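You operate a simulated robot arm through the tools that you are given. There is no shell and no other tool. Be economical: measure what you need, move in short steps, check, and stop when the job is done.

You run a simulated two-armed robot. Do the job below in one go: nothing can be reset, and whatever is moved stays where it is left.

TASK
Carry the black carrier with both arms and set it on the top of the wooden bench.

The check looks at the end state, three seconds after you hand in, the way a careful person would. Anything else that was tipped, shoved, dropped, spilled or broken makes it a failure.

THE ROBOT
Two 7-joint arms with two-finger parallel grippers on one trunk, on a base that drives. Base frame: it is fixed to the floor where the robot stands at the start and does not move with it; the origin is under the middle of the robot, x ahead of it, y to its left, z up; the surface under the hand at the start is at about z = 772. Units: mm, degrees, N and s.
The left shoulder is at the start at [21, 174, 1548], the right one opposite. With the tool pointing down near the work surface each hand reaches from about 100 to 300 mm from the robot's upright axis, wherever it stands, measured 20 degrees to its own side. Places, roughly: top of the wooden bench [-1200, 600, 800]. Payload 3.6 kg a hand.
Tool frame (each hand has its own): the origin (TCP) lies between the finger pads and is the grasp point; the fingertips stand 30 mm ahead of it; z points along the fingers, y is the line along which they close. Largest opening 110 mm; finger width 20, thickness 10; the body of the gripper, 48 by 112 mm, starts 55 mm behind the TCP.
Orientation is that of the tool frame in the base frame, as a unit quaternion [x, y, z, w]. With the fingers straight down and closing along the base's y, the tool's x points along the base's -x, its y along +y and its z along -z.

THE INTERFACE
- The arms move only by the tool servo_tool. It takes "left_rows", "right_rows" or both (then of equal length, played together; a hand with none holds still); each is a list of rows, each a list of 7 numbers: the finger opening in m, from 0 to 0.11, then the shift along the base's x, y, z in units of 150 mm (1.0 is 150 mm), then the turn, a rotation vector about the base's x, y, z in units of 180 degrees (1.0 is 180 degrees). In form: [[jaw, dx, dy, dz, wx, wy, wz], ...]. A call has 1 to 20 rows; each row is the pose to reach, as a shift and turn from the pose commanded when the call began. A call with a number of a shift or a turn outside -1 to 1 is refused whole. Rows are played at 5 a second. More than 50 mm and 8.6 degrees between two rows, or a gripper value outside its range, and nothing of the call is played. Where a pose cannot be reached the arm comes as near as it can. A force on the tool above 40 N (or 10 N above the force at the start of the call, whichever is more), or a blocked arm, ends the call early, and 0.2 s more pass. The fingers move at their own pace (about 153 mm/s each) and stop on an object; they squeeze with about 39 N. The grip force told is the motor's: it shows also when the fingers shut on nothing. Time passes only in rows, and 0.2 s behind the last, so rows that repeat a pose let the fingers close. It gives the time, the measured TCP pose, the force on the tool (base axes), the opening and the grip force at its end, in the units of the frame above (readings bear some noise), with the torque about the TCP (base axes, N m) and any sound that the robot's microphone picked up.
- Cameras (640 x 400 px; columns grow to the right, rows downward): "scene" is now at [86.5, -10.1, 1690.5]; the picture's right is [-0.03, -1.00, -0.00], its down [-0.87, 0.03, -0.48] and it looks along [0.48, -0.01, -0.87] (base axes); focal length 256 px, centre (320, 200). "left" rides on the left gripper at [72, -17, -103] in its tool frame; the picture's right is [0.23, 0.97, 0.00], its down [-0.76, 0.18, -0.62] and it looks along [-0.61, 0.14, 0.78] (tool axes); focal length 222 px, centre (320, 200). "right" rides on the right gripper at [72, 17, -103] in its tool frame; the picture's right is [-0.23, 0.97, 0.00], its down [-0.76, -0.18, -0.62] and it looks along [-0.61, -0.14, 0.78] (tool axes); focal length 222 px, centre (320, 200). There is no depth. A picture from a camera that has moved, and an enlarged one, comes with that camera's place and axes in the base frame and with its lens. The place of the scene camera against the robot may be out by one fixed shift of up to 18 mm in any direction.
- get_image(camera): a new picture of that camera. It takes no simulated time.
- move_column(by): slides the trunk up (or, below 0, down) by that many mm; the arms and the scene camera ride with it, the base frame stays. It gives what a move gives, with no picture.
- base_move(legs): drives the robot by 1 to 6 legs, each [ahead, left, turn to the left] in mm, mm and degrees, along the robot's own axes; the way and the turn of a leg run together, so that a leg with both is an arc; at most 1500 mm and 180 degrees a leg. The arms and the cameras ride along, it lands a little off, and it stops where it bumps. It gives what a move gives.
- pan_tilt(pan, tilt): turns the head with the scene camera to pan (to the left, within 86 degrees either way) and tilt (down, from -29 to 69), counted from straight ahead of the robot. It gives what a move gives.
- zoom(camera, box): a new picture of the part [left, top, right, bottom] of that camera's present view, enlarged. It takes no simulated time.
- hand_in(): hands the job in; it is judged then, once.

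Go step by step. Nothing tells you exact positions but the pictures and the camera data: compare them with the known pose of the tool, close in by small moves and look again before you grip or let go. The budget is 120 turns and 100 pictures, counting those below and the enlarged ones. Unless the task says otherwise, let go and move clear before handing in, and close with one line.

The tools are called after ">>>" as name(argument=value, ...) on one line, values as JSON. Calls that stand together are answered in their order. servo_tool: Moves the arms, as the interface text tells. Its arguments: {"type":"object","properties":{"left_rows":{"type":"array"},"right_rows":{"type":"array"}},"required":[]} The other tools are called the same way: move_column (by) slides the trunk up or down; base_move (legs) drives the base; pan_tilt (pan, tilt) turns the head that bears the scene camera; get_image (camera) takes a picture; zoom (camera, box) takes an enlarged picture of a part of a camera's view; hand_in () hands the job in.

At the start:

```text
time_s: 0.0
left_tcp_pos: [283.4, 129.1, 1084.0]
left_orientation: [0.011, 0.988, 0.151, 0.002]
left_wrist_force: [0.2, 1.3, 0.4]
left_torque: [0.01, -0.02, 0.01]
left_finger_gap: 109.9
left_finger_force: 0.0
right_tcp_pos: [313.2, -268.5, 1152.3]
right_orientation: [0.0, 1.0, 0.0, 0.0]
right_wrist_force: [0.6, 0.3, -0.8]
right_torque: [0.02, 0.02, -0.03]
right_finger_gap: 110.1
right_finger_force: 0.1
trunk travel left (down, up): [-661.0, 102.0]
robot x, y, heading: [1.5, 1.2, 0.2]
head pan, tilt: [-1.7, 61.0]
```

scene: 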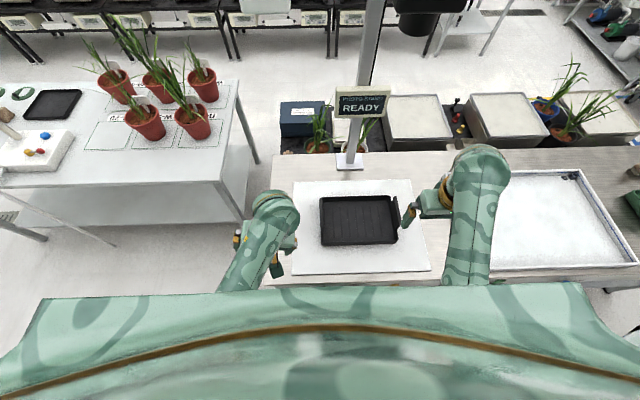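
right: 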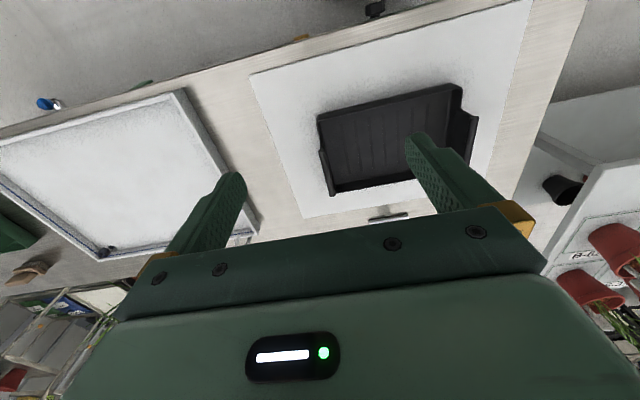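
left: 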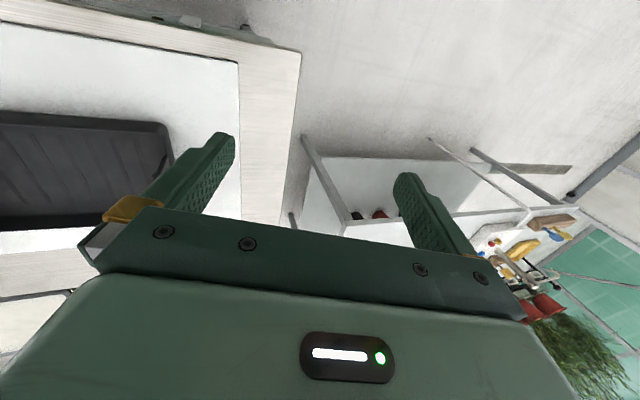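

I see the black carrier, a tray, on the white mat in front of the robot. I'll look closer before planning the grasp.

>>> zoom(camera="scene", box=[270, 160, 450, 280])

>>> zoom(camera="right", box=[280, 50, 520, 230])

```text
3.33 times, centred on (360, 220) of scene
camera zoom: at [86.5, -10.1, 1690.5], right [-0.03, -1.0, 0.0], down [-0.87, 0.03, -0.48], along [0.48, -0.01, -0.87], focal length 854 px, centre (187, 133)
```

zoom: 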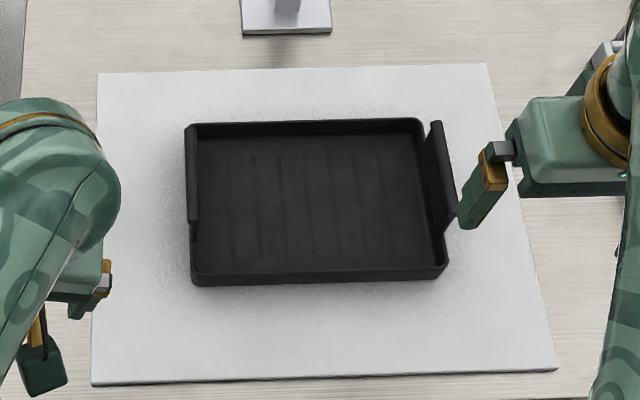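

```text
2.22 times, centred on (400, 140) of right
camera zoom: at [240.2, -250.9, 1255.6], right [0.23, 0.97, 0.0], down [0.76, -0.18, 0.62], along [0.61, -0.14, -0.78], focal length 494 px, centre (142, 333)
```

zoom: 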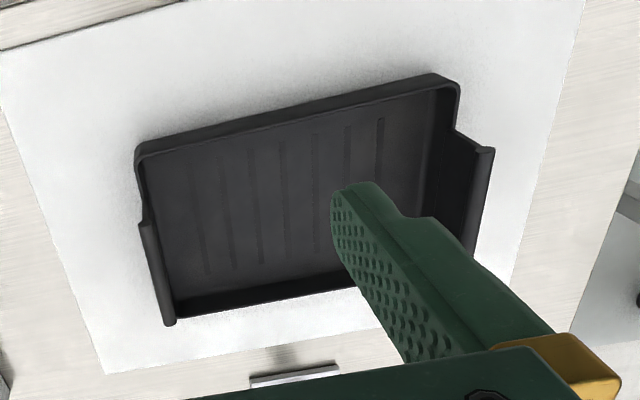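

The carrier is an empty tray about 270 mm wide with raised tabs on its left and right ends, roughly at x 420–520 and y -25 and -290. I'll look to both sides for clearance before moving the base.

>>> pan_tilt(pan=-80, tilt=45)

>>> get_image(camera="scene")

>>> pan_tilt(pan=86, tilt=35)

>>> get_image(camera="scene")

```text
time_s: 1.5
left_tcp_pos: [282.6, 130.8, 1085.3]
left_orientation: [0.012, 0.988, 0.151, 0.002]
left_wrist_force: [-0.1, 0.1, -0.1]
left_torque: [-0.02, -0.01, 0.02]
left_finger_gap: 110.1
left_finger_force: 0.1
right_tcp_pos: [312.0, -269.0, 1152.6]
right_orientation: [-0.001, 1.0, 0.001, 0.0]
right_wrist_force: [-0.1, 0.4, 0.1]
right_torque: [-0.03, -0.01, 0.02]
right_finger_gap: 110.1
right_finger_force: 0.0
trunk travel left (down, up): [-661.0, 102.0]
robot x, y, heading: [1.1, -0.5, 0.2]
head pan, tilt: [-80.0, 45.0]
```

```text
94 pictures are left
camera scene: at [35.3, -88.2, 1711.1], right [-0.98, -0.17, 0.0], down [-0.12, 0.7, -0.71], along [0.12, -0.7, -0.71], focal length 256 px, centre (320, 200)
```

scene: 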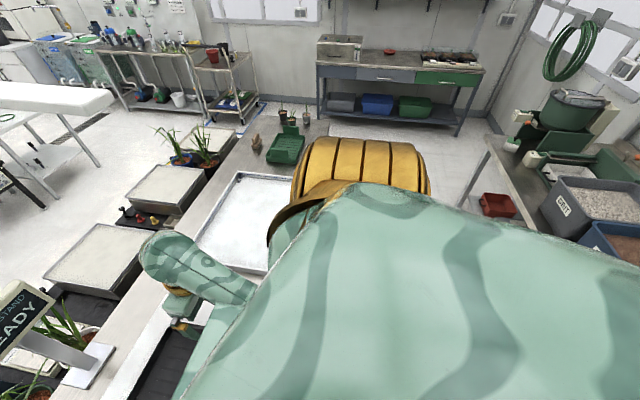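

```text
time_s: 4.0
left_tcp_pos: [282.0, 130.2, 1085.1]
left_orientation: [0.01, 0.988, 0.152, 0.002]
left_wrist_force: [0.5, -0.3, -0.7]
left_torque: [0.02, -0.02, -0.01]
left_finger_gap: 110.1
left_finger_force: 0.0
right_tcp_pos: [311.3, -268.7, 1152.1]
right_orientation: [0.0, 1.0, 0.0, 0.0]
right_wrist_force: [-0.2, 0.4, 0.6]
right_torque: [-0.02, 0.01, -0.03]
right_finger_gap: 110.0
right_finger_force: 0.0
trunk travel left (down, up): [-661.0, 102.0]
robot x, y, heading: [3.1, -1.5, 0.2]
head pan, tilt: [85.9, 35.0]
```

```text
93 pictures are left
camera scene: at [27.4, 79.8, 1725.9], right [1.0, -0.07, 0.0], down [-0.04, -0.57, -0.82], along [0.06, 0.82, -0.57], focal length 256 px, centre (320, 200)
```

scene: 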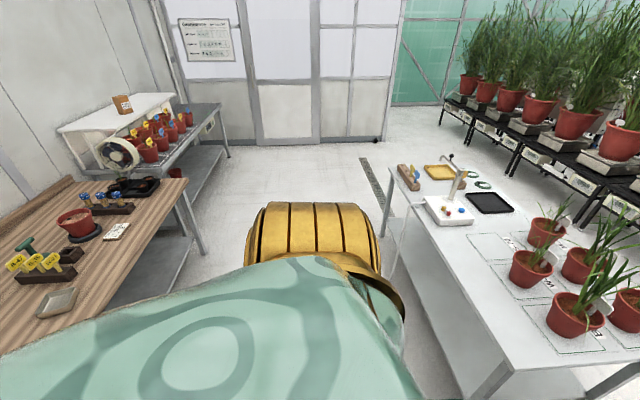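

The wooden bench is behind me to the left with items on it, and the floor to the right is clear. I'll shift the base right to centre on the carrier and look again.

>>> base_move(legs=[[0, -158, 0]])

>>> pan_tilt(pan=0, tilt=61)

>>> get_image(camera="scene")

>>> get_image(camera="right")

>>> get_image(camera="left")

```text
time_s: 5.5
left_tcp_pos: [282.5, -26.9, 1083.2]
left_orientation: [0.01, 0.988, 0.151, 0.002]
left_wrist_force: [0.2, 0.0, 0.4]
left_torque: [0.0, -0.04, 0.03]
left_finger_gap: 110.0
left_finger_force: 0.1
right_tcp_pos: [312.9, -425.4, 1152.9]
right_orientation: [-0.001, 1.0, -0.001, 0.0]
right_wrist_force: [0.0, -0.4, -0.1]
right_torque: [-0.03, 0.0, -0.04]
right_finger_gap: 110.1
right_finger_force: 0.1
trunk travel left (down, up): [-661.0, 102.0]
robot x, y, heading: [-0.8, -158.9, -0.1]
head pan, tilt: [85.9, 35.0]
```

```text
time_s: 7.0
left_tcp_pos: [282.0, -28.2, 1083.6]
left_orientation: [0.01, 0.988, 0.153, 0.002]
left_wrist_force: [0.3, 0.0, -0.6]
left_torque: [-0.04, -0.02, -0.01]
left_finger_gap: 110.1
left_finger_force: 0.1
right_tcp_pos: [312.2, -427.2, 1152.9]
right_orientation: [-0.001, 1.0, 0.0, 0.0]
right_wrist_force: [0.1, -0.2, -0.2]
right_torque: [0.02, 0.01, -0.01]
right_finger_gap: 109.9
right_finger_force: 0.0
trunk travel left (down, up): [-661.0, 102.0]
robot x, y, heading: [-2.2, -160.3, -0.0]
head pan, tilt: [0.0, 61.0]
```

```text
92 pictures are left
camera scene: at [86.7, -166.9, 1690.5], right [0.0, -1.0, 0.0], down [-0.87, 0.0, -0.48], along [0.48, 0.0, -0.87], focal length 256 px, centre (320, 200)
```

scene: 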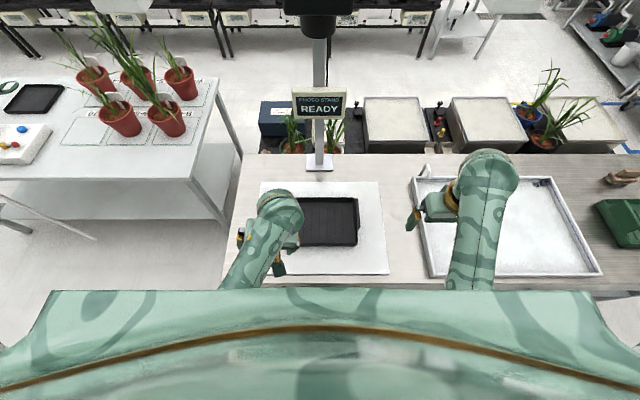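

```text
91 pictures are left
camera right: at [240.6, -409.4, 1255.7], right [0.23, 0.97, 0.0], down [0.76, -0.18, 0.62], along [0.61, -0.14, -0.78], focal length 222 px, centre (320, 200)
```

right: 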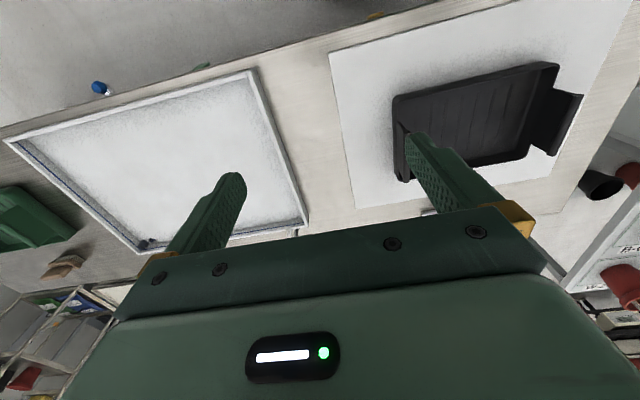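

```text
90 pictures are left
camera left: at [209.1, -72.9, 1177.2], right [-0.21, 0.93, 0.29], down [0.76, -0.03, 0.65], along [0.61, 0.36, -0.7], focal length 222 px, centre (320, 200)
```

left: 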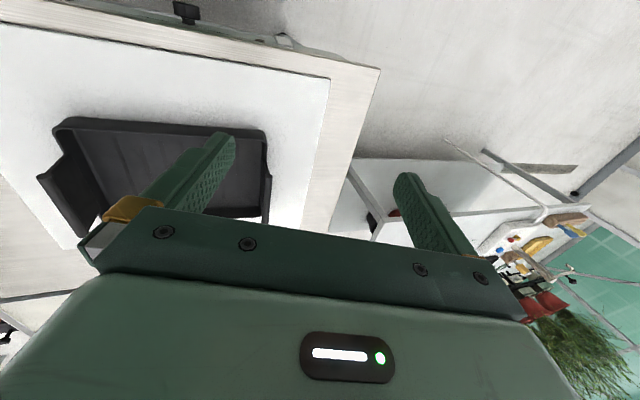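

Comparing the two right-wrist views puts the left tab's top at z≈873, y≈-16, and the tray rim at z≈805. I'll zoom in to get the right tab too.

>>> zoom(camera="right", box=[370, 40, 610, 190])

>>> zoom(camera="left", box=[20, 90, 300, 265])

```text
2.67 times, centred on (490, 115) of right
camera zoom: at [240.6, -409.4, 1255.7], right [0.23, 0.97, 0.0], down [0.76, -0.18, 0.62], along [0.61, -0.14, -0.78], focal length 592 px, centre (-133, 427)
```

zoom: 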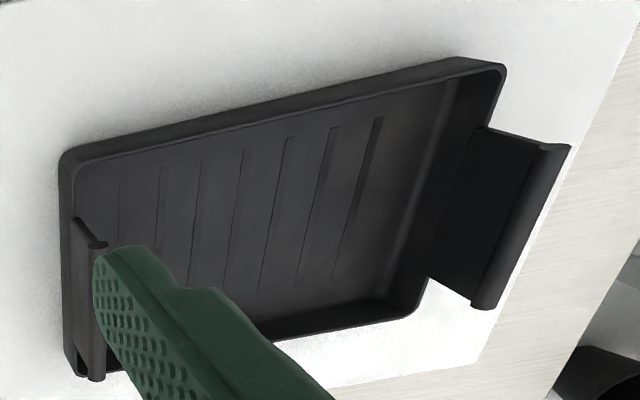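

```text
2.29 times, centred on (160, 178) of left
camera zoom: at [209.1, -72.9, 1177.2], right [-0.21, 0.93, 0.29], down [0.76, -0.03, 0.65], along [0.61, 0.36, -0.7], focal length 508 px, centre (686, 251)
```

zoom: 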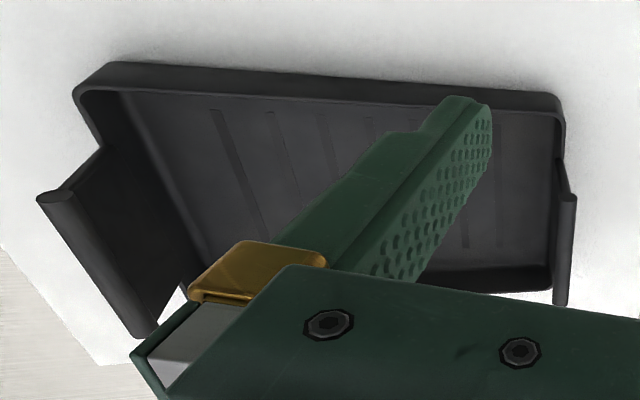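

Both tabs run along x ≈ 427–536, with tops at z ≈ 868, at y ≈ -21 on the left and -289 on the right. A stand camera hangs over the tray at z≈1500, so I'll lower the trunk and keep the hands low, after straightening the left hand.

>>> servo_tool(left_rows=[[0.11, 0, 0, 0.12, -0.035, 0, 0.002], [0.11, 0, 0.05, 0.25, -0.07, 0, 0.005], [0.11, 0, 0.1, 0.4, -0.0967, 0, 0.007], [0.11, 0, 0.1, 0.5, -0.0967, 0, 0.007]], right_rows=[[0.11, 0, 0.1, 0, 0, 0, 0], [0.11, 0, 0.25, 0, 0, 0, 0], [0.11, 0, 0.4, 0, 0, 0, 0], [0.11, 0, 0.5, 0, 0, 0, 0]])

>>> move_column(by=-150)

>>> get_image(camera="scene")

```text
time_s: 7.8
left_tcp_pos: [280.1, 59.1, 1117.5]
left_orientation: [0.019, 0.992, 0.129, 0.001]
left_wrist_force: [0.2, 0.3, -0.1]
left_torque: [0.01, 0.0, 0.01]
left_finger_gap: 110.1
left_finger_force: 0.0
right_tcp_pos: [316.1, -439.6, 1158.4]
right_orientation: [0.002, 0.997, -0.07, 0.006]
right_wrist_force: [0.3, 0.5, -0.5]
right_torque: [0.02, 0.02, 0.02]
right_finger_gap: 109.8
right_finger_force: 0.1
trunk travel left (down, up): [-661.0, 102.0]
robot x, y, heading: [-1.3, -158.5, -0.0]
head pan, tilt: [0.0, 61.0]
stopped in row 3 (left hand): the arm was blocked; the commanded pose is now the measured one
```

```text
time_s: 8.6
left_tcp_pos: [275.0, 121.2, 1064.2]
left_orientation: [0.038, 0.977, 0.209, -0.002]
left_wrist_force: [-0.1, 0.7, -0.5]
left_torque: [-0.01, -0.01, 0.0]
left_finger_gap: 109.9
left_finger_force: 0.1
right_tcp_pos: [314.6, -502.5, 1115.1]
right_orientation: [0.002, 0.988, -0.153, 0.001]
right_wrist_force: [-0.4, -0.4, 0.5]
right_torque: [0.0, 0.03, 0.01]
right_finger_gap: 110.0
right_finger_force: 0.1
trunk travel left (down, up): [-611.0, 152.0]
robot x, y, heading: [-0.8, -160.4, 0.3]
head pan, tilt: [0.0, 61.0]
stopped: the arm was blocked; the commanded pose is now the measured one
```

```text
87 pictures are left
camera scene: at [88.7, -167.0, 1639.7], right [0.0, -1.0, 0.0], down [-0.87, 0.0, -0.48], along [0.48, 0.0, -0.87], focal length 256 px, centre (320, 200)
```

scene: 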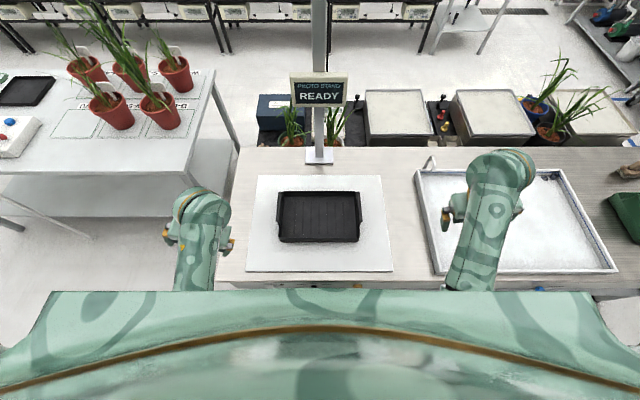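

The arms drifted outward and got blocked, so I'll look at where the elbows are.

>>> pan_tilt(pan=60, tilt=69)

>>> get_image(camera="scene")

>>> get_image(camera="left")

>>> get_image(camera="right")

```text
time_s: 9.9
left_tcp_pos: [275.8, 120.4, 1064.9]
left_orientation: [0.038, 0.977, 0.21, -0.003]
left_wrist_force: [0.3, 0.1, -0.2]
left_torque: [0.02, 0.05, 0.04]
left_finger_gap: 110.1
left_finger_force: 0.0
right_tcp_pos: [313.4, -502.4, 1116.2]
right_orientation: [0.001, 0.989, -0.151, 0.001]
right_wrist_force: [0.0, -0.2, -0.1]
right_torque: [0.01, -0.01, -0.01]
right_finger_gap: 109.8
right_finger_force: 0.1
trunk travel left (down, up): [-611.0, 152.0]
robot x, y, heading: [1.3, -158.9, -0.1]
head pan, tilt: [60.0, 68.8]
```

```text
86 pictures are left
camera scene: at [50.7, -118.6, 1632.2], right [0.87, -0.5, 0.0], down [-0.47, -0.81, -0.36], along [0.18, 0.31, -0.93], focal length 256 px, centre (320, 200)
```

scene: 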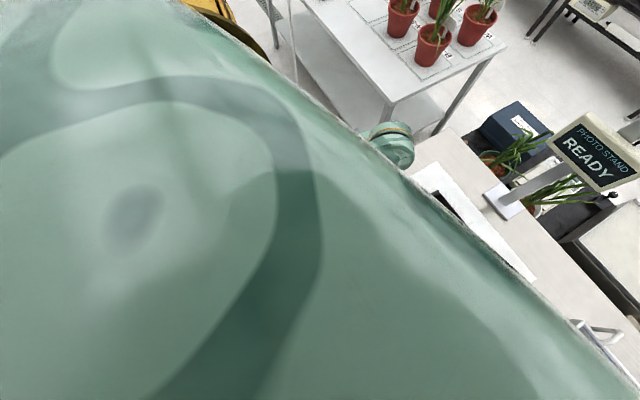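

```text
85 pictures are left
camera left: at [201.1, 68.6, 1154.5], right [-0.15, 0.9, 0.4], down [0.77, -0.15, 0.63], along [0.62, 0.4, -0.67], focal length 222 px, centre (320, 200)
```

left: 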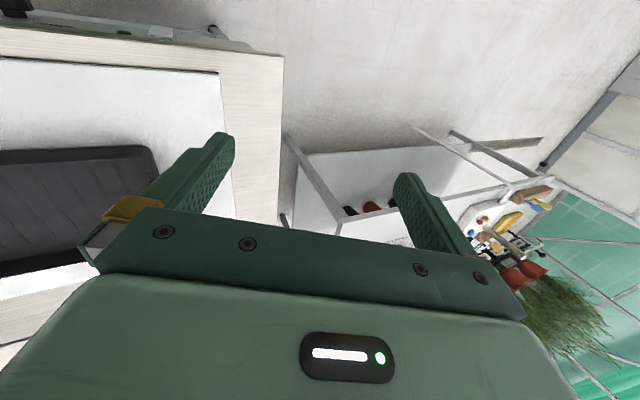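

```text
84 pictures are left
camera right: at [241.7, -454.1, 1208.6], right [0.23, 0.93, -0.29], down [0.76, 0.01, 0.65], along [0.61, -0.37, -0.7], focal length 222 px, centre (320, 200)
```

right: 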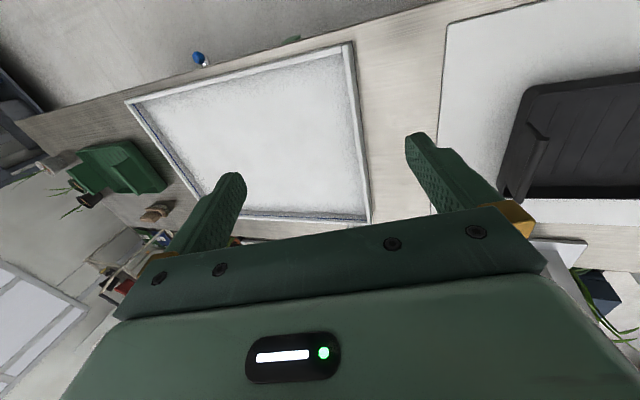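

Contact between the arms and the torso looks likely. I'll try small forward moves with both hands to see how they respond.

>>> servo_tool(left_rows=[[0.11, 0.15, 0, 0, 0, 0, 0], [0.11, 0.3, 0, 0, 0, 0, 0], [0.11, 0.45, 0, 0, 0, 0, 0]], right_rows=[[0.11, 0.15, 0, 0, 0, 0, 0], [0.11, 0.3, 0, 0, 0, 0, 0], [0.11, 0.45, 0, 0, 0, 0, 0]])

>>> pan_tilt(pan=0, tilt=61)

>>> get_image(camera="scene")

```text
time_s: 10.9
left_tcp_pos: [340.0, 168.0, 1070.2]
left_orientation: [0.038, 0.964, 0.262, -0.01]
left_wrist_force: [-0.3, 0.7, -0.2]
left_torque: [0.0, -0.03, -0.01]
left_finger_gap: 109.8
left_finger_force: 0.0
right_tcp_pos: [381.2, -508.0, 1116.7]
right_orientation: [0.004, 0.987, -0.16, 0.001]
right_wrist_force: [-0.7, -0.5, -0.4]
right_torque: [0.02, 0.04, 0.03]
right_finger_gap: 110.0
right_finger_force: 0.0
trunk travel left (down, up): [-611.0, 152.0]
robot x, y, heading: [1.1, -156.6, 0.0]
head pan, tilt: [60.0, 68.8]
stopped in row 3 (left hand): the arm was blocked; the commanded pose is now the measured one
```

```text
time_s: 12.2
left_tcp_pos: [339.3, 167.5, 1068.3]
left_orientation: [0.038, 0.965, 0.261, -0.009]
left_wrist_force: [0.5, 0.2, 0.3]
left_torque: [0.01, -0.01, 0.0]
left_finger_gap: 110.3
left_finger_force: 0.0
right_tcp_pos: [380.8, -507.8, 1117.3]
right_orientation: [0.003, 0.987, -0.159, 0.0]
right_wrist_force: [0.4, 0.2, 0.3]
right_torque: [-0.01, -0.03, -0.01]
right_finger_gap: 110.0
right_finger_force: 0.1
trunk travel left (down, up): [-611.0, 152.0]
robot x, y, heading: [-2.0, -158.7, 0.1]
head pan, tilt: [0.0, 61.0]
```

```text
83 pictures are left
camera scene: at [88.4, -166.8, 1640.4], right [0.0, -1.0, 0.0], down [-0.87, 0.0, -0.48], along [0.48, 0.0, -0.87], focal length 256 px, centre (320, 200)
```

scene: 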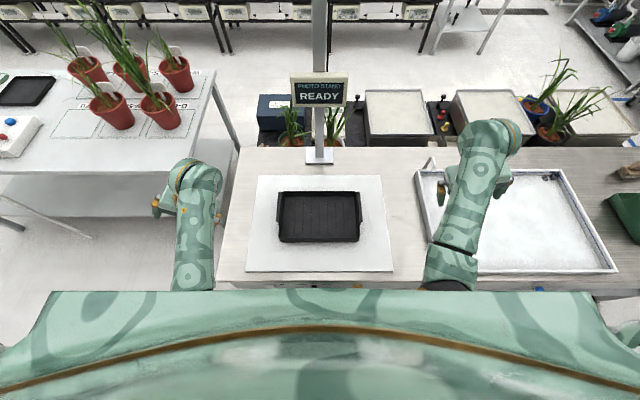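

The right arm moved freely but the left still drifts. I'll lower the left hand and bring it inward while straightening it.

>>> servo_tool(left_rows=[[0.11, 0, -0.1, -0.1, -0.03, 0, 0], [0.11, 0, -0.2, -0.2, -0.06, 0, 0], [0.11, 0, -0.3, -0.3, -0.09, 0, 0]])

>>> servo_tool(right_rows=[[0.11, 0, 0.1, -0.1, 0.03, 0, 0], [0.11, 0, 0.2, -0.2, 0.06, 0, 0], [0.11, 0, 0.3, -0.3, 0.09, 0, 0]])

```text
time_s: 13.0
left_tcp_pos: [335.9, 196.4, 1035.4]
left_orientation: [0.037, 0.979, 0.201, -0.011]
left_wrist_force: [-0.6, 0.1, -0.6]
left_torque: [0.0, -0.03, -0.02]
left_finger_gap: 109.7
left_finger_force: 0.1
right_tcp_pos: [381.6, -509.2, 1117.1]
right_orientation: [0.003, 0.987, -0.16, 0.0]
right_wrist_force: [-0.2, 0.1, -0.7]
right_torque: [0.03, 0.01, -0.02]
right_finger_gap: 110.0
right_finger_force: 0.1
trunk travel left (down, up): [-611.0, 152.0]
robot x, y, heading: [2.0, -160.6, 0.5]
head pan, tilt: [0.0, 61.0]
stopped in row 3 (left hand): the arm was blocked; the commanded pose is now the measured one
```

```text
time_s: 14.0
left_tcp_pos: [335.4, 196.6, 1034.8]
left_orientation: [0.038, 0.979, 0.202, -0.012]
left_wrist_force: [-0.5, -0.7, 0.0]
left_torque: [0.02, 0.01, 0.03]
left_finger_gap: 110.0
left_finger_force: 0.1
right_tcp_pos: [377.6, -533.4, 1084.4]
right_orientation: [0.023, 0.996, -0.085, -0.001]
right_wrist_force: [0.7, -0.4, 1.0]
right_torque: [0.03, 0.01, -0.02]
right_finger_gap: 110.3
right_finger_force: 0.0
trunk travel left (down, up): [-611.0, 152.0]
robot x, y, heading: [-1.7, -155.0, 0.3]
head pan, tilt: [0.0, 61.0]
stopped in row 3 (right hand): the arm was blocked; the commanded pose is now the measured one
```

The arm reacts oddly, so I'll test a pure inward shift on both arms, slowly.

>>> servo_tool(left_rows=[[0.11, 0, -0.07, 0, 0, 0, 0], [0.11, 0, -0.14, 0, 0, 0, 0], [0.11, 0, -0.21, 0, 0, 0, 0], [0.11, 0, -0.21, 0, 0, 0, 0]])

>>> servo_tool(right_rows=[[0.11, 0, 0.07, 0, 0, 0, 0], [0.11, 0, 0.14, 0, 0, 0, 0], [0.11, 0, 0.21, 0, 0, 0, 0], [0.11, 0, 0.21, 0, 0, 0, 0]])

```text
time_s: 15.2
left_tcp_pos: [336.6, 212.6, 1046.0]
left_orientation: [0.036, 0.967, 0.251, -0.013]
left_wrist_force: [-0.2, 0.1, 0.2]
left_torque: [0.03, 0.01, -0.01]
left_finger_gap: 109.8
left_finger_force: 0.0
right_tcp_pos: [377.4, -533.6, 1083.3]
right_orientation: [0.022, 0.996, -0.085, -0.001]
right_wrist_force: [0.9, -0.8, 0.0]
right_torque: [-0.03, -0.02, -0.02]
right_finger_gap: 110.1
right_finger_force: 0.0
trunk travel left (down, up): [-611.0, 152.0]
robot x, y, heading: [-2.6, -157.8, 0.0]
head pan, tilt: [0.0, 61.0]
stopped in row 4 (left hand): the arm was blocked; the commanded pose is now the measured one
```

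```text
time_s: 16.4
left_tcp_pos: [335.3, 213.6, 1045.4]
left_orientation: [0.036, 0.967, 0.251, -0.012]
left_wrist_force: [-0.8, 0.1, 0.3]
left_torque: [-0.01, 0.01, -0.01]
left_finger_gap: 109.9
left_finger_force: 0.0
right_tcp_pos: [376.0, -551.1, 1097.3]
right_orientation: [0.038, 0.991, -0.131, 0.002]
right_wrist_force: [-0.1, -0.1, 0.2]
right_torque: [-0.01, 0.01, -0.01]
right_finger_gap: 110.1
right_finger_force: 0.1
trunk travel left (down, up): [-611.0, 152.0]
robot x, y, heading: [2.4, -158.8, 0.3]
head pan, tilt: [0.0, 61.0]
stopped in row 4 (right hand): the arm was blocked; the commanded pose is now the measured one
```

Commanding inward pushed the hands outward, so I'll test the outward direction on the left to learn the constraint.

>>> servo_tool(left_rows=[[0.11, 0, 0.07, 0, 0, 0, 0], [0.11, 0, 0.14, 0, 0, 0, 0], [0.11, 0, 0.21, 0, 0, 0, 0], [0.11, 0, 0.28, 0, 0, 0, 0]])

>>> servo_tool(right_rows=[[0.11, 0, 0, 0.07, 0, 0, 0], [0.11, 0, 0, 0.14, 0, 0, 0], [0.11, 0, 0, 0.21, 0, 0, 0], [0.11, 0, 0, 0.28, 0, 0, 0]])

```text
time_s: 17.4
left_tcp_pos: [336.4, 254.7, 1045.7]
left_orientation: [0.036, 0.967, 0.25, -0.013]
left_wrist_force: [-0.6, -0.1, 0.0]
left_torque: [-0.01, 0.0, -0.03]
left_finger_gap: 110.2
left_finger_force: 0.0
right_tcp_pos: [375.2, -549.9, 1098.4]
right_orientation: [0.038, 0.991, -0.13, 0.002]
right_wrist_force: [1.0, 0.1, 0.2]
right_torque: [0.0, 0.01, -0.01]
right_finger_gap: 110.0
right_finger_force: 0.0
trunk travel left (down, up): [-611.0, 152.0]
robot x, y, heading: [-1.1, -162.3, -0.1]
head pan, tilt: [0.0, 61.0]
```

```text
time_s: 18.4
left_tcp_pos: [336.9, 252.9, 1045.6]
left_orientation: [0.035, 0.968, 0.25, -0.012]
left_wrist_force: [0.1, -0.9, -0.1]
left_torque: [0.0, 0.01, -0.01]
left_finger_gap: 110.0
left_finger_force: 0.1
right_tcp_pos: [372.4, -571.4, 1146.2]
right_orientation: [0.046, 0.987, -0.151, 0.001]
right_wrist_force: [-0.1, 0.3, 0.0]
right_torque: [0.02, 0.02, -0.02]
right_finger_gap: 109.9
right_finger_force: 0.1
trunk travel left (down, up): [-611.0, 152.0]
robot x, y, heading: [-2.5, -159.1, -0.0]
head pan, tilt: [0.0, 61.0]
```

Outward motion works while inward is blocked. I'll look at the left arm's posture from the head.

>>> pan_tilt(pan=40, tilt=50)

>>> get_image(camera="scene")

>>> pan_tilt(pan=-40, tilt=50)

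>>> get_image(camera="scene")

```text
time_s: 19.4
left_tcp_pos: [337.9, 253.8, 1045.0]
left_orientation: [0.035, 0.968, 0.25, -0.012]
left_wrist_force: [1.0, -0.3, 0.0]
left_torque: [0.01, 0.01, -0.03]
left_finger_gap: 110.1
left_finger_force: 0.0
right_tcp_pos: [373.4, -569.7, 1145.7]
right_orientation: [0.047, 0.988, -0.148, 0.003]
right_wrist_force: [-0.6, 0.5, -0.1]
right_torque: [0.0, 0.0, -0.01]
right_finger_gap: 110.2
right_finger_force: 0.1
trunk travel left (down, up): [-611.0, 152.0]
robot x, y, heading: [4.9, -160.6, 0.4]
head pan, tilt: [40.0, 50.0]
```

```text
82 pictures are left
camera scene: at [81.9, -117.5, 1654.1], right [0.64, -0.77, 0.0], down [-0.59, -0.49, -0.64], along [0.49, 0.41, -0.77], focal length 256 px, centre (320, 200)
```

scene: 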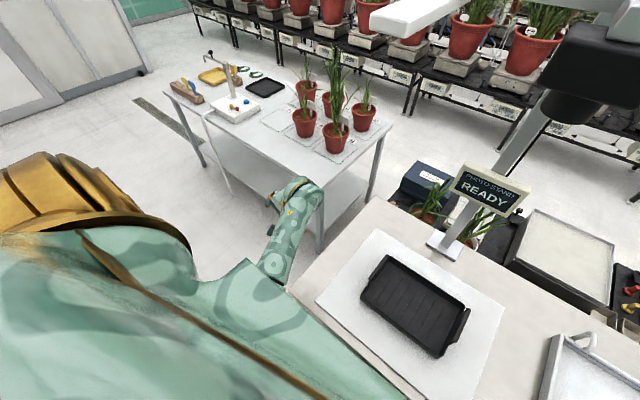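

```text
time_s: 21.0
left_tcp_pos: [335.9, 254.4, 1045.2]
left_orientation: [0.035, 0.967, 0.25, -0.013]
left_wrist_force: [0.2, -0.4, -0.2]
left_torque: [0.02, -0.02, -0.02]
left_finger_gap: 110.1
left_finger_force: 0.0
right_tcp_pos: [374.7, -569.2, 1146.6]
right_orientation: [0.046, 0.988, -0.148, 0.005]
right_wrist_force: [-1.0, 0.2, -0.4]
right_torque: [-0.02, 0.0, 0.01]
right_finger_gap: 109.9
right_finger_force: 0.1
trunk travel left (down, up): [-611.0, 152.0]
robot x, y, heading: [3.4, -159.3, 0.0]
head pan, tilt: [-40.0, 50.0]
```

```text
81 pictures are left
camera scene: at [82.0, -216.4, 1654.2], right [-0.64, -0.77, 0.0], down [-0.59, 0.49, -0.64], along [0.49, -0.41, -0.77], focal length 256 px, centre (320, 200)
```

scene: 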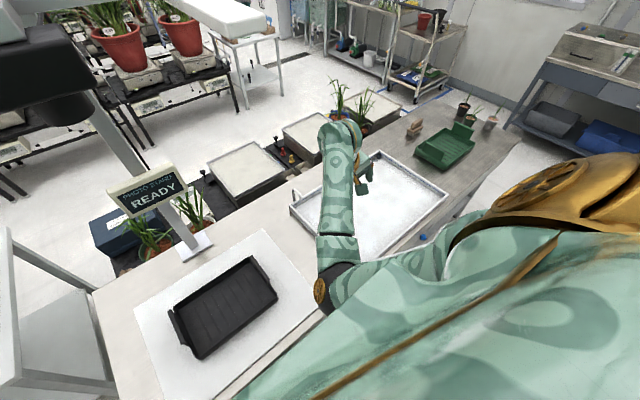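

The arms are folded with the elbows pressed in against the torso. I'll back off and unfold them: hands forward and lower relative to the shoulders.

>>> base_move(legs=[[-300, 0, 0]])

>>> servo_tool(left_rows=[[0.11, 0.15, 0, -0.1, 0, 0, 0], [0.11, 0.3, 0, -0.2, 0, 0, 0], [0.11, 0.45, 0, -0.3, 0, 0, 0], [0.11, 0.6, 0, -0.4, 0, 0, 0], [0.11, 0.75, 0, -0.5, 0, 0, 0]], right_rows=[[0.11, 0.15, 0, -0.1, 0, 0, 0], [0.11, 0.3, 0, -0.2, 0, 0, 0], [0.11, 0.45, 0, -0.3, 0, 0, 0], [0.11, 0.6, 0, -0.4, 0, 0, 0], [0.11, 0.75, 0, -0.5, 0, 0, 0]])

```text
time_s: 23.0
left_tcp_pos: [36.9, 253.6, 1045.3]
left_orientation: [0.037, 0.968, 0.249, -0.013]
left_wrist_force: [-0.4, -0.4, -0.5]
left_torque: [-0.02, 0.03, 0.01]
left_finger_gap: 109.7
left_finger_force: 0.0
right_tcp_pos: [73.8, -570.3, 1147.3]
right_orientation: [0.048, 0.988, -0.148, 0.004]
right_wrist_force: [-0.4, 0.1, -0.1]
right_torque: [0.01, -0.02, -0.04]
right_finger_gap: 109.9
right_finger_force: 0.0
trunk travel left (down, up): [-611.0, 152.0]
robot x, y, heading: [-296.0, -157.8, 0.1]
head pan, tilt: [-40.0, 50.0]
```

```text
time_s: 24.2
left_tcp_pos: [152.1, 253.4, 969.7]
left_orientation: [0.035, 0.967, 0.25, -0.013]
left_wrist_force: [-0.2, 0.1, -0.5]
left_torque: [0.0, 0.02, 0.01]
left_finger_gap: 110.1
left_finger_force: 0.0
right_tcp_pos: [186.9, -569.2, 1071.7]
right_orientation: [0.047, 0.988, -0.148, 0.004]
right_wrist_force: [0.4, -1.0, 0.3]
right_torque: [0.03, 0.0, -0.03]
right_finger_gap: 109.9
right_finger_force: 0.1
trunk travel left (down, up): [-611.0, 152.0]
robot x, y, heading: [-301.4, -157.6, -0.0]
head pan, tilt: [-40.0, 50.0]
```

Unfolding works. Next I bring both hands inward gradually while straightening them.

>>> servo_tool(left_rows=[[0.11, 0, -0.1, -0.05, -0.015, 0, 0.003], [0.11, 0, -0.2, -0.1, -0.03, 0, 0.006], [0.11, 0, -0.3, -0.15, -0.045, 0, 0.009], [0.11, 0, -0.4, -0.2, -0.06, 0, 0.012], [0.11, 0, -0.5, -0.2, -0.075, 0, 0.015], [0.11, 0, -0.6, -0.2, -0.09, 0, 0.018]], right_rows=[[0.11, 0, 0.1, -0.15, 0.012, 0, 0.004], [0.11, 0, 0.2, -0.3, 0.024, 0, 0.008], [0.11, 0, 0.3, -0.45, 0.036, 0, 0.012], [0.11, 0, 0.4, -0.6, 0.048, 0, 0.016], [0.11, 0, 0.5, -0.7, 0.06, 0, 0.02], [0.11, 0, 0.6, -0.8, 0.072, 0, 0.024]])

```text
time_s: 25.6
left_tcp_pos: [149.8, 163.1, 941.4]
left_orientation: [0.011, 0.994, 0.111, -0.014]
left_wrist_force: [-0.1, -0.6, -0.1]
left_torque: [0.01, -0.01, -0.03]
left_finger_gap: 109.8
left_finger_force: 0.1
right_tcp_pos: [187.2, -480.1, 951.6]
right_orientation: [0.01, 0.999, -0.035, 0.005]
right_wrist_force: [-0.1, 0.0, 0.3]
right_torque: [0.01, 0.03, -0.04]
right_finger_gap: 110.2
right_finger_force: 0.1
trunk travel left (down, up): [-611.0, 152.0]
robot x, y, heading: [-301.9, -157.2, -0.1]
head pan, tilt: [-40.0, 50.0]
```

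That works well. I'll continue inward to straight-down hands.

>>> servo_tool(left_rows=[[0.11, 0.05, -0.15, 0, -0.012, -0.002, 0.001], [0.11, 0.1, -0.3, 0, -0.024, -0.003, 0.002], [0.11, 0.15, -0.45, 0, -0.036, -0.005, 0.004], [0.11, 0.2, -0.6, 0, -0.048, -0.006, 0.005], [0.11, 0.24, -0.75, 0, -0.06, -0.008, 0.006], [0.11, 0.24, -0.9, 0, -0.07, -0.009, 0.007]], right_rows=[[0.11, 0, 0.15, 0, 0.004, 0, 0.001], [0.11, 0, 0.3, 0, 0.008, 0.001, 0.002], [0.11, 0, 0.45, 0, 0.012, 0.002, 0.003], [0.11, 0, 0.6, 0, 0.016, 0.002, 0.004], [0.11, 0, 0.75, 0, 0.02, 0.003, 0.005], [0.11, 0, 0.9, 0, 0.022, 0.003, 0.006]])

```text
time_s: 27.0
left_tcp_pos: [186.3, 27.8, 940.6]
left_orientation: [-0.001, 1.0, 0.001, -0.001]
left_wrist_force: [0.3, 0.8, 0.0]
left_torque: [0.01, 0.02, 0.03]
left_finger_gap: 110.2
left_finger_force: 0.1
right_tcp_pos: [187.0, -344.4, 952.2]
right_orientation: [0.001, 1.0, -0.002, 0.0]
right_wrist_force: [0.3, 0.6, 0.2]
right_torque: [0.0, 0.02, 0.0]
right_finger_gap: 110.2
right_finger_force: 0.1
trunk travel left (down, up): [-611.0, 152.0]
robot x, y, heading: [-301.6, -159.6, 0.1]
head pan, tilt: [-40.0, 50.0]
```

Both hands now point straight down. I'll set their lateral spacing to match the tabs, then drive forward.

>>> servo_tool(left_rows=[[0.11, 0, -0.16, 0.035, 0, 0, 0], [0.11, 0, -0.325, 0.07, 0, 0, 0]], right_rows=[[0.11, 0, 0.18, 0, 0, 0, 0], [0.11, 0, 0.37, 0, 0, 0, 0]])

>>> base_move(legs=[[200, 0, 0]])

>>> pan_tilt(pan=0, tilt=50)

>>> get_image(camera="scene")

>>> get_image(camera="left")

>>> get_image(camera="right")

```text
time_s: 27.6
left_tcp_pos: [184.7, -22.2, 949.6]
left_orientation: [-0.001, 1.0, 0.001, 0.0]
left_wrist_force: [-1.3, -0.3, -0.4]
left_torque: [-0.03, 0.02, -0.01]
left_finger_gap: 110.2
left_finger_force: 0.0
right_tcp_pos: [188.3, -289.0, 950.6]
right_orientation: [0.002, 1.0, -0.001, 0.001]
right_wrist_force: [0.3, 0.7, -0.2]
right_torque: [-0.02, -0.01, 0.02]
right_finger_gap: 110.2
right_finger_force: 0.0
trunk travel left (down, up): [-611.0, 152.0]
robot x, y, heading: [-299.0, -157.4, 0.1]
head pan, tilt: [-40.0, 50.0]
```

```text
time_s: 29.2
left_tcp_pos: [384.4, -20.4, 950.5]
left_orientation: [-0.003, 1.0, 0.0, -0.001]
left_wrist_force: [-0.1, 0.0, -0.8]
left_torque: [0.01, 0.02, -0.02]
left_finger_gap: 110.1
left_finger_force: 0.1
right_tcp_pos: [385.2, -288.0, 950.5]
right_orientation: [0.0, 1.0, 0.0, -0.001]
right_wrist_force: [0.4, 0.2, 0.1]
right_torque: [0.03, -0.01, 0.04]
right_finger_gap: 109.8
right_finger_force: 0.1
trunk travel left (down, up): [-611.0, 152.0]
robot x, y, heading: [-97.6, -158.0, -0.0]
head pan, tilt: [-40.0, 50.0]
```

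```text
time_s: 30.3
left_tcp_pos: [384.8, -20.4, 950.0]
left_orientation: [-0.002, 1.0, 0.002, -0.001]
left_wrist_force: [-0.7, 0.1, -1.0]
left_torque: [0.01, 0.01, -0.01]
left_finger_gap: 109.9
left_finger_force: 0.0
right_tcp_pos: [385.0, -288.1, 951.4]
right_orientation: [0.0, 1.0, -0.001, 0.0]
right_wrist_force: [-1.0, -0.4, 0.6]
right_torque: [0.0, -0.01, -0.02]
right_finger_gap: 110.0
right_finger_force: 0.0
trunk travel left (down, up): [-611.0, 152.0]
robot x, y, heading: [-98.6, -162.6, 0.0]
head pan, tilt: [0.0, 50.0]
```

```text
80 pictures are left
camera scene: at [-0.9, -167.0, 1654.1], right [0.0, -1.0, 0.0], down [-0.77, 0.0, -0.64], along [0.64, 0.0, -0.77], focal length 256 px, centre (320, 200)
```

scene: 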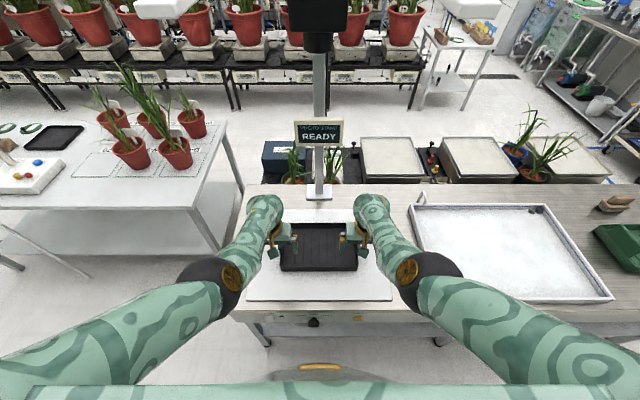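

```text
79 pictures are left
camera left: at [311.6, -37.5, 1054.1], right [-0.23, 0.97, 0.0], down [0.76, 0.18, 0.62], along [0.61, 0.15, -0.78], focal length 222 px, centre (320, 200)
```

left: 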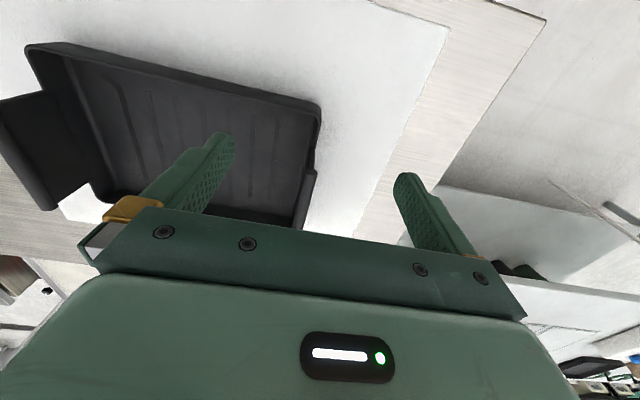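

```text
78 pictures are left
camera right: at [314.4, -270.9, 1054.0], right [0.23, 0.97, 0.0], down [0.76, -0.18, 0.62], along [0.61, -0.14, -0.78], focal length 222 px, centre (320, 200)
```

right: 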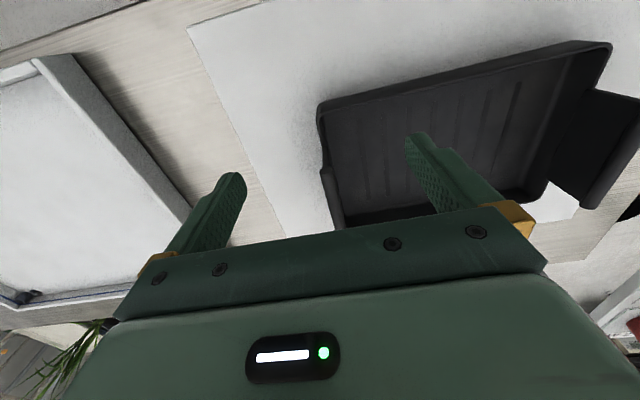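

The posture is now good, with elbows out and hands flanking the tray. I'll zoom on the tabs to refine their y.

>>> zoom(camera="left", box=[220, 70, 400, 240])

>>> zoom(camera="right", box=[270, 80, 430, 240])

>>> zoom(camera="scene", box=[230, 180, 410, 300])

```text
2.35 times, centred on (310, 155) of left
camera zoom: at [311.6, -37.5, 1054.1], right [-0.23, 0.97, 0.0], down [0.76, 0.18, 0.62], along [0.61, 0.15, -0.78], focal length 523 px, centre (344, 306)
```

zoom: 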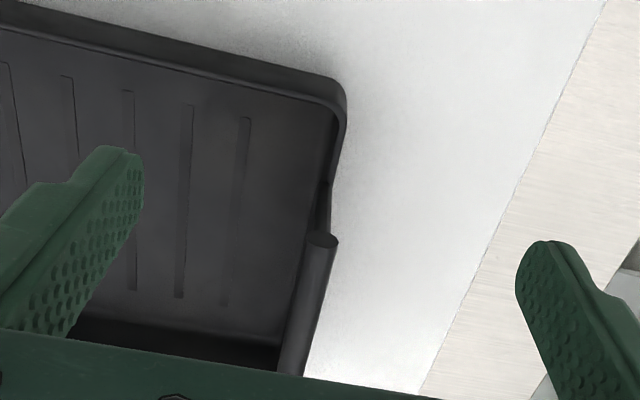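

```text
2.50 times, centred on (350, 160) of right
camera zoom: at [314.4, -270.9, 1054.0], right [0.23, 0.97, 0.0], down [0.76, -0.18, 0.62], along [0.61, -0.14, -0.78], focal length 555 px, centre (245, 300)
```

zoom: 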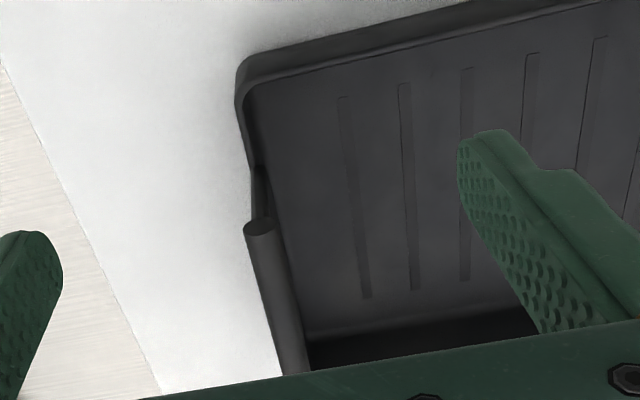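

```text
3.33 times, centred on (320, 240) of scene
camera zoom: at [-0.9, -167.0, 1654.1], right [0.0, -1.0, 0.0], down [-0.77, 0.0, -0.64], along [0.64, 0.0, -0.77], focal length 854 px, centre (320, 67)
```

zoom: 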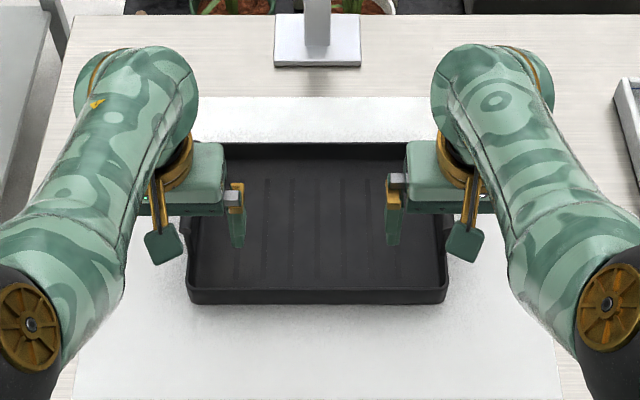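

The tabs measure y ≈ -18 (left) and -291 (right), centred at x ≈ 481. I'll drive the last 96 mm with the hands above the tabs.

>>> base_move(legs=[[96, 0, 0]])

>>> get_image(camera="left")

>>> get_image(camera="right")

>>> zoom(camera="scene", box=[230, 150, 410, 270])

```text
time_s: 31.4
left_tcp_pos: [481.1, -20.3, 950.4]
left_orientation: [-0.002, 1.0, 0.001, 0.0]
left_wrist_force: [0.6, 0.3, 0.5]
left_torque: [0.01, 0.04, 0.0]
left_finger_gap: 109.8
left_finger_force: 0.1
right_tcp_pos: [481.9, -288.9, 951.6]
right_orientation: [0.0, 1.0, 0.0, -0.001]
right_wrist_force: [0.6, -0.4, -0.5]
right_torque: [0.04, -0.03, 0.0]
right_finger_gap: 110.0
right_finger_force: 0.1
trunk travel left (down, up): [-611.0, 152.0]
robot x, y, heading: [-5.5, -158.6, -0.0]
head pan, tilt: [0.0, 50.0]
```

```text
74 pictures are left
camera left: at [408.5, -37.1, 1053.7], right [-0.23, 0.97, 0.0], down [0.76, 0.18, 0.62], along [0.6, 0.15, -0.78], focal length 222 px, centre (320, 200)
```

left: 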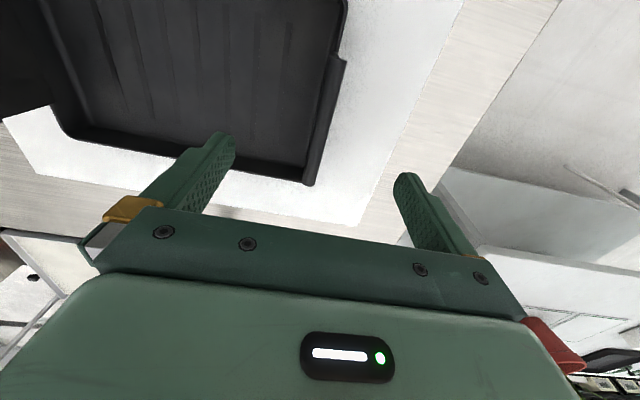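

```text
73 pictures are left
camera right: at [411.4, -270.5, 1053.6], right [0.23, 0.97, 0.0], down [0.76, -0.18, 0.62], along [0.61, -0.14, -0.78], focal length 222 px, centre (320, 200)
```

right: 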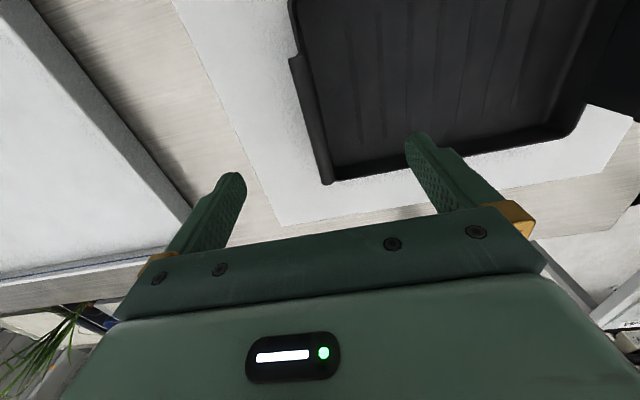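

```text
3.33 times, centred on (320, 210) of scene
camera zoom: at [96.6, -166.7, 1654.1], right [0.0, -1.0, 0.0], down [-0.77, 0.0, -0.64], along [0.64, 0.0, -0.77], focal length 854 px, centre (320, 167)
```

zoom: 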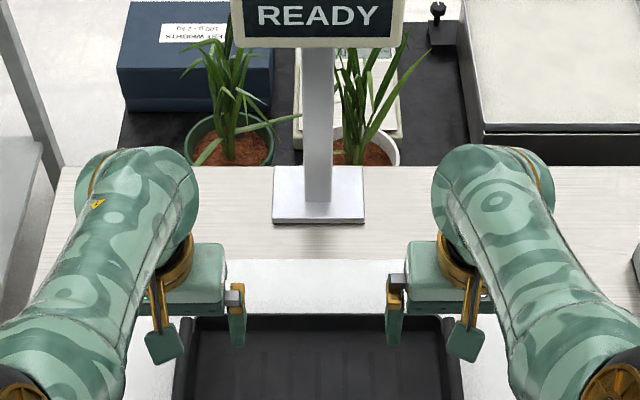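

The tabs sit centred between the open fingers. I'll descend to z≈830 with small y corrections.

>>> servo_tool(left_rows=[[0.11, 0, 0.015, -0.1, 0, 0, 0], [0.11, 0, 0.015, -0.25, 0, 0, 0], [0.11, 0, 0.015, -0.4, 0, 0, 0], [0.11, 0, 0.015, -0.55, 0, 0, 0], [0.11, 0, 0.015, -0.68, 0, 0, 0], [0.11, 0, 0.015, -0.8, 0, 0, 0], [0.11, 0, 0.015, -0.8, 0, 0, 0]], right_rows=[[0.11, 0, -0.02, -0.1, 0, 0, 0], [0.11, 0, -0.02, -0.25, 0, 0, 0], [0.11, 0, -0.02, -0.4, 0, 0, 0], [0.11, 0, -0.02, -0.55, 0, 0, 0], [0.11, 0, -0.02, -0.68, 0, 0, 0], [0.11, 0, -0.02, -0.8, 0, 0, 0], [0.11, 0, -0.02, -0.8, 0, 0, 0]])

>>> get_image(camera="left")

>>> get_image(camera="right")

>>> zoom(camera="scene", box=[230, 180, 410, 300])

```text
time_s: 33.0
left_tcp_pos: [433.0, -0.6, 880.2]
left_orientation: [-0.002, 1.0, 0.001, -0.001]
left_wrist_force: [0.9, -0.1, -0.8]
left_torque: [-0.01, 0.03, 0.0]
left_finger_gap: 110.3
left_finger_force: 0.0
left hand out of reach, approached as far as the arm can: row 2, 3, 4, 5, 6, 7
right_tcp_pos: [432.5, -325.5, 874.1]
right_orientation: [0.0, 1.0, -0.001, -0.001]
right_wrist_force: [0.8, 1.2, -0.5]
right_torque: [-0.02, 0.05, 0.0]
right_finger_gap: 110.0
right_finger_force: 0.0
right hand out of reach, approached as far as the arm can: row 2, 3, 4, 5, 6, 7
trunk travel left (down, up): [-611.0, 152.0]
robot x, y, heading: [-3.2, -158.0, 0.2]
head pan, tilt: [0.0, 50.0]
```

```text
71 pictures are left
camera left: at [360.7, -17.7, 983.1], right [-0.23, 0.97, 0.0], down [0.76, 0.18, 0.62], along [0.61, 0.15, -0.78], focal length 222 px, centre (320, 200)
```

left: 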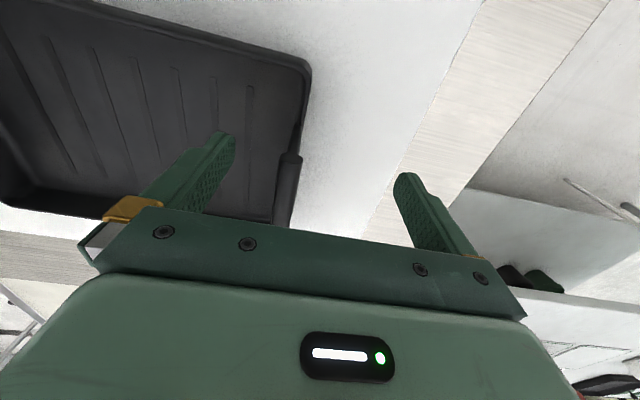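

```text
70 pictures are left
camera right: at [360.9, -308.2, 978.4], right [0.23, 0.97, 0.0], down [0.76, -0.18, 0.62], along [0.61, -0.14, -0.78], focal length 222 px, centre (320, 200)
```

right: 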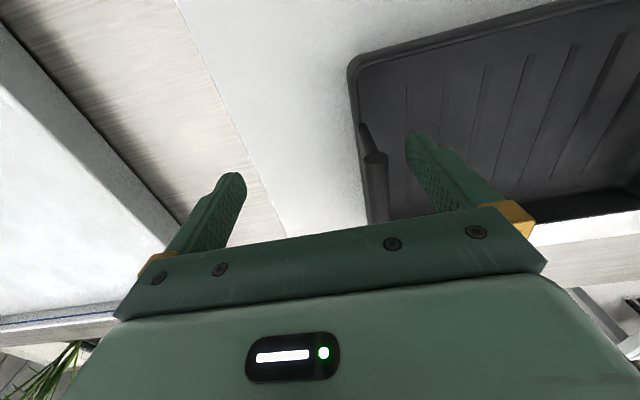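

```text
3.33 times, centred on (320, 240) of scene
camera zoom: at [96.9, -165.9, 1654.1], right [0.0, -1.0, 0.0], down [-0.77, 0.0, -0.64], along [0.64, 0.0, -0.77], focal length 854 px, centre (320, 67)
```

zoom: 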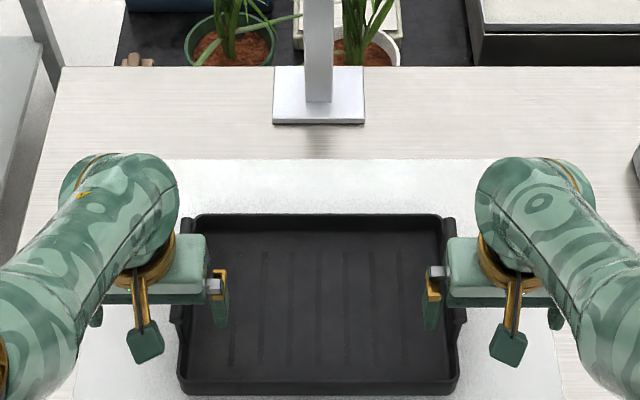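

Out of reach at this trunk height. I'll go back up, then lower the trunk.

>>> servo_tool(left_rows=[[0.11, 0, 0, 0.25, 0, 0, 0], [0.11, 0, 0, 0.5, 0, 0, 0], [0.11, 0, 0, 0.75, 0, 0, 0], [0.11, 0, 0, 0.8, 0, 0, 0]], right_rows=[[0.11, 0, 0, 0.25, 0, 0, 0], [0.11, 0, 0, 0.5, 0, 0, 0], [0.11, 0, 0, 0.75, 0, 0, 0], [0.11, 0, 0, 0.8, 0, 0, 0]])

```text
time_s: 34.0
left_tcp_pos: [501.3, 79.9, 1055.5]
left_orientation: [-0.032, 0.996, 0.056, 0.069]
left_wrist_force: [-0.6, 0.4, 0.2]
left_torque: [-0.04, 0.01, 0.0]
left_finger_gap: 110.0
left_finger_force: 0.1
right_tcp_pos: [499.0, -405.3, 1050.9]
right_orientation: [0.031, 0.996, -0.054, 0.068]
right_wrist_force: [0.1, 0.0, 0.0]
right_torque: [-0.01, -0.01, -0.01]
right_finger_gap: 110.2
right_finger_force: 0.1
trunk travel left (down, up): [-611.0, 152.0]
robot x, y, heading: [-4.0, -160.2, -0.1]
head pan, tilt: [0.0, 50.0]
stopped in row 4 (left hand): the arm was blocked; the commanded pose is now the measured one
```

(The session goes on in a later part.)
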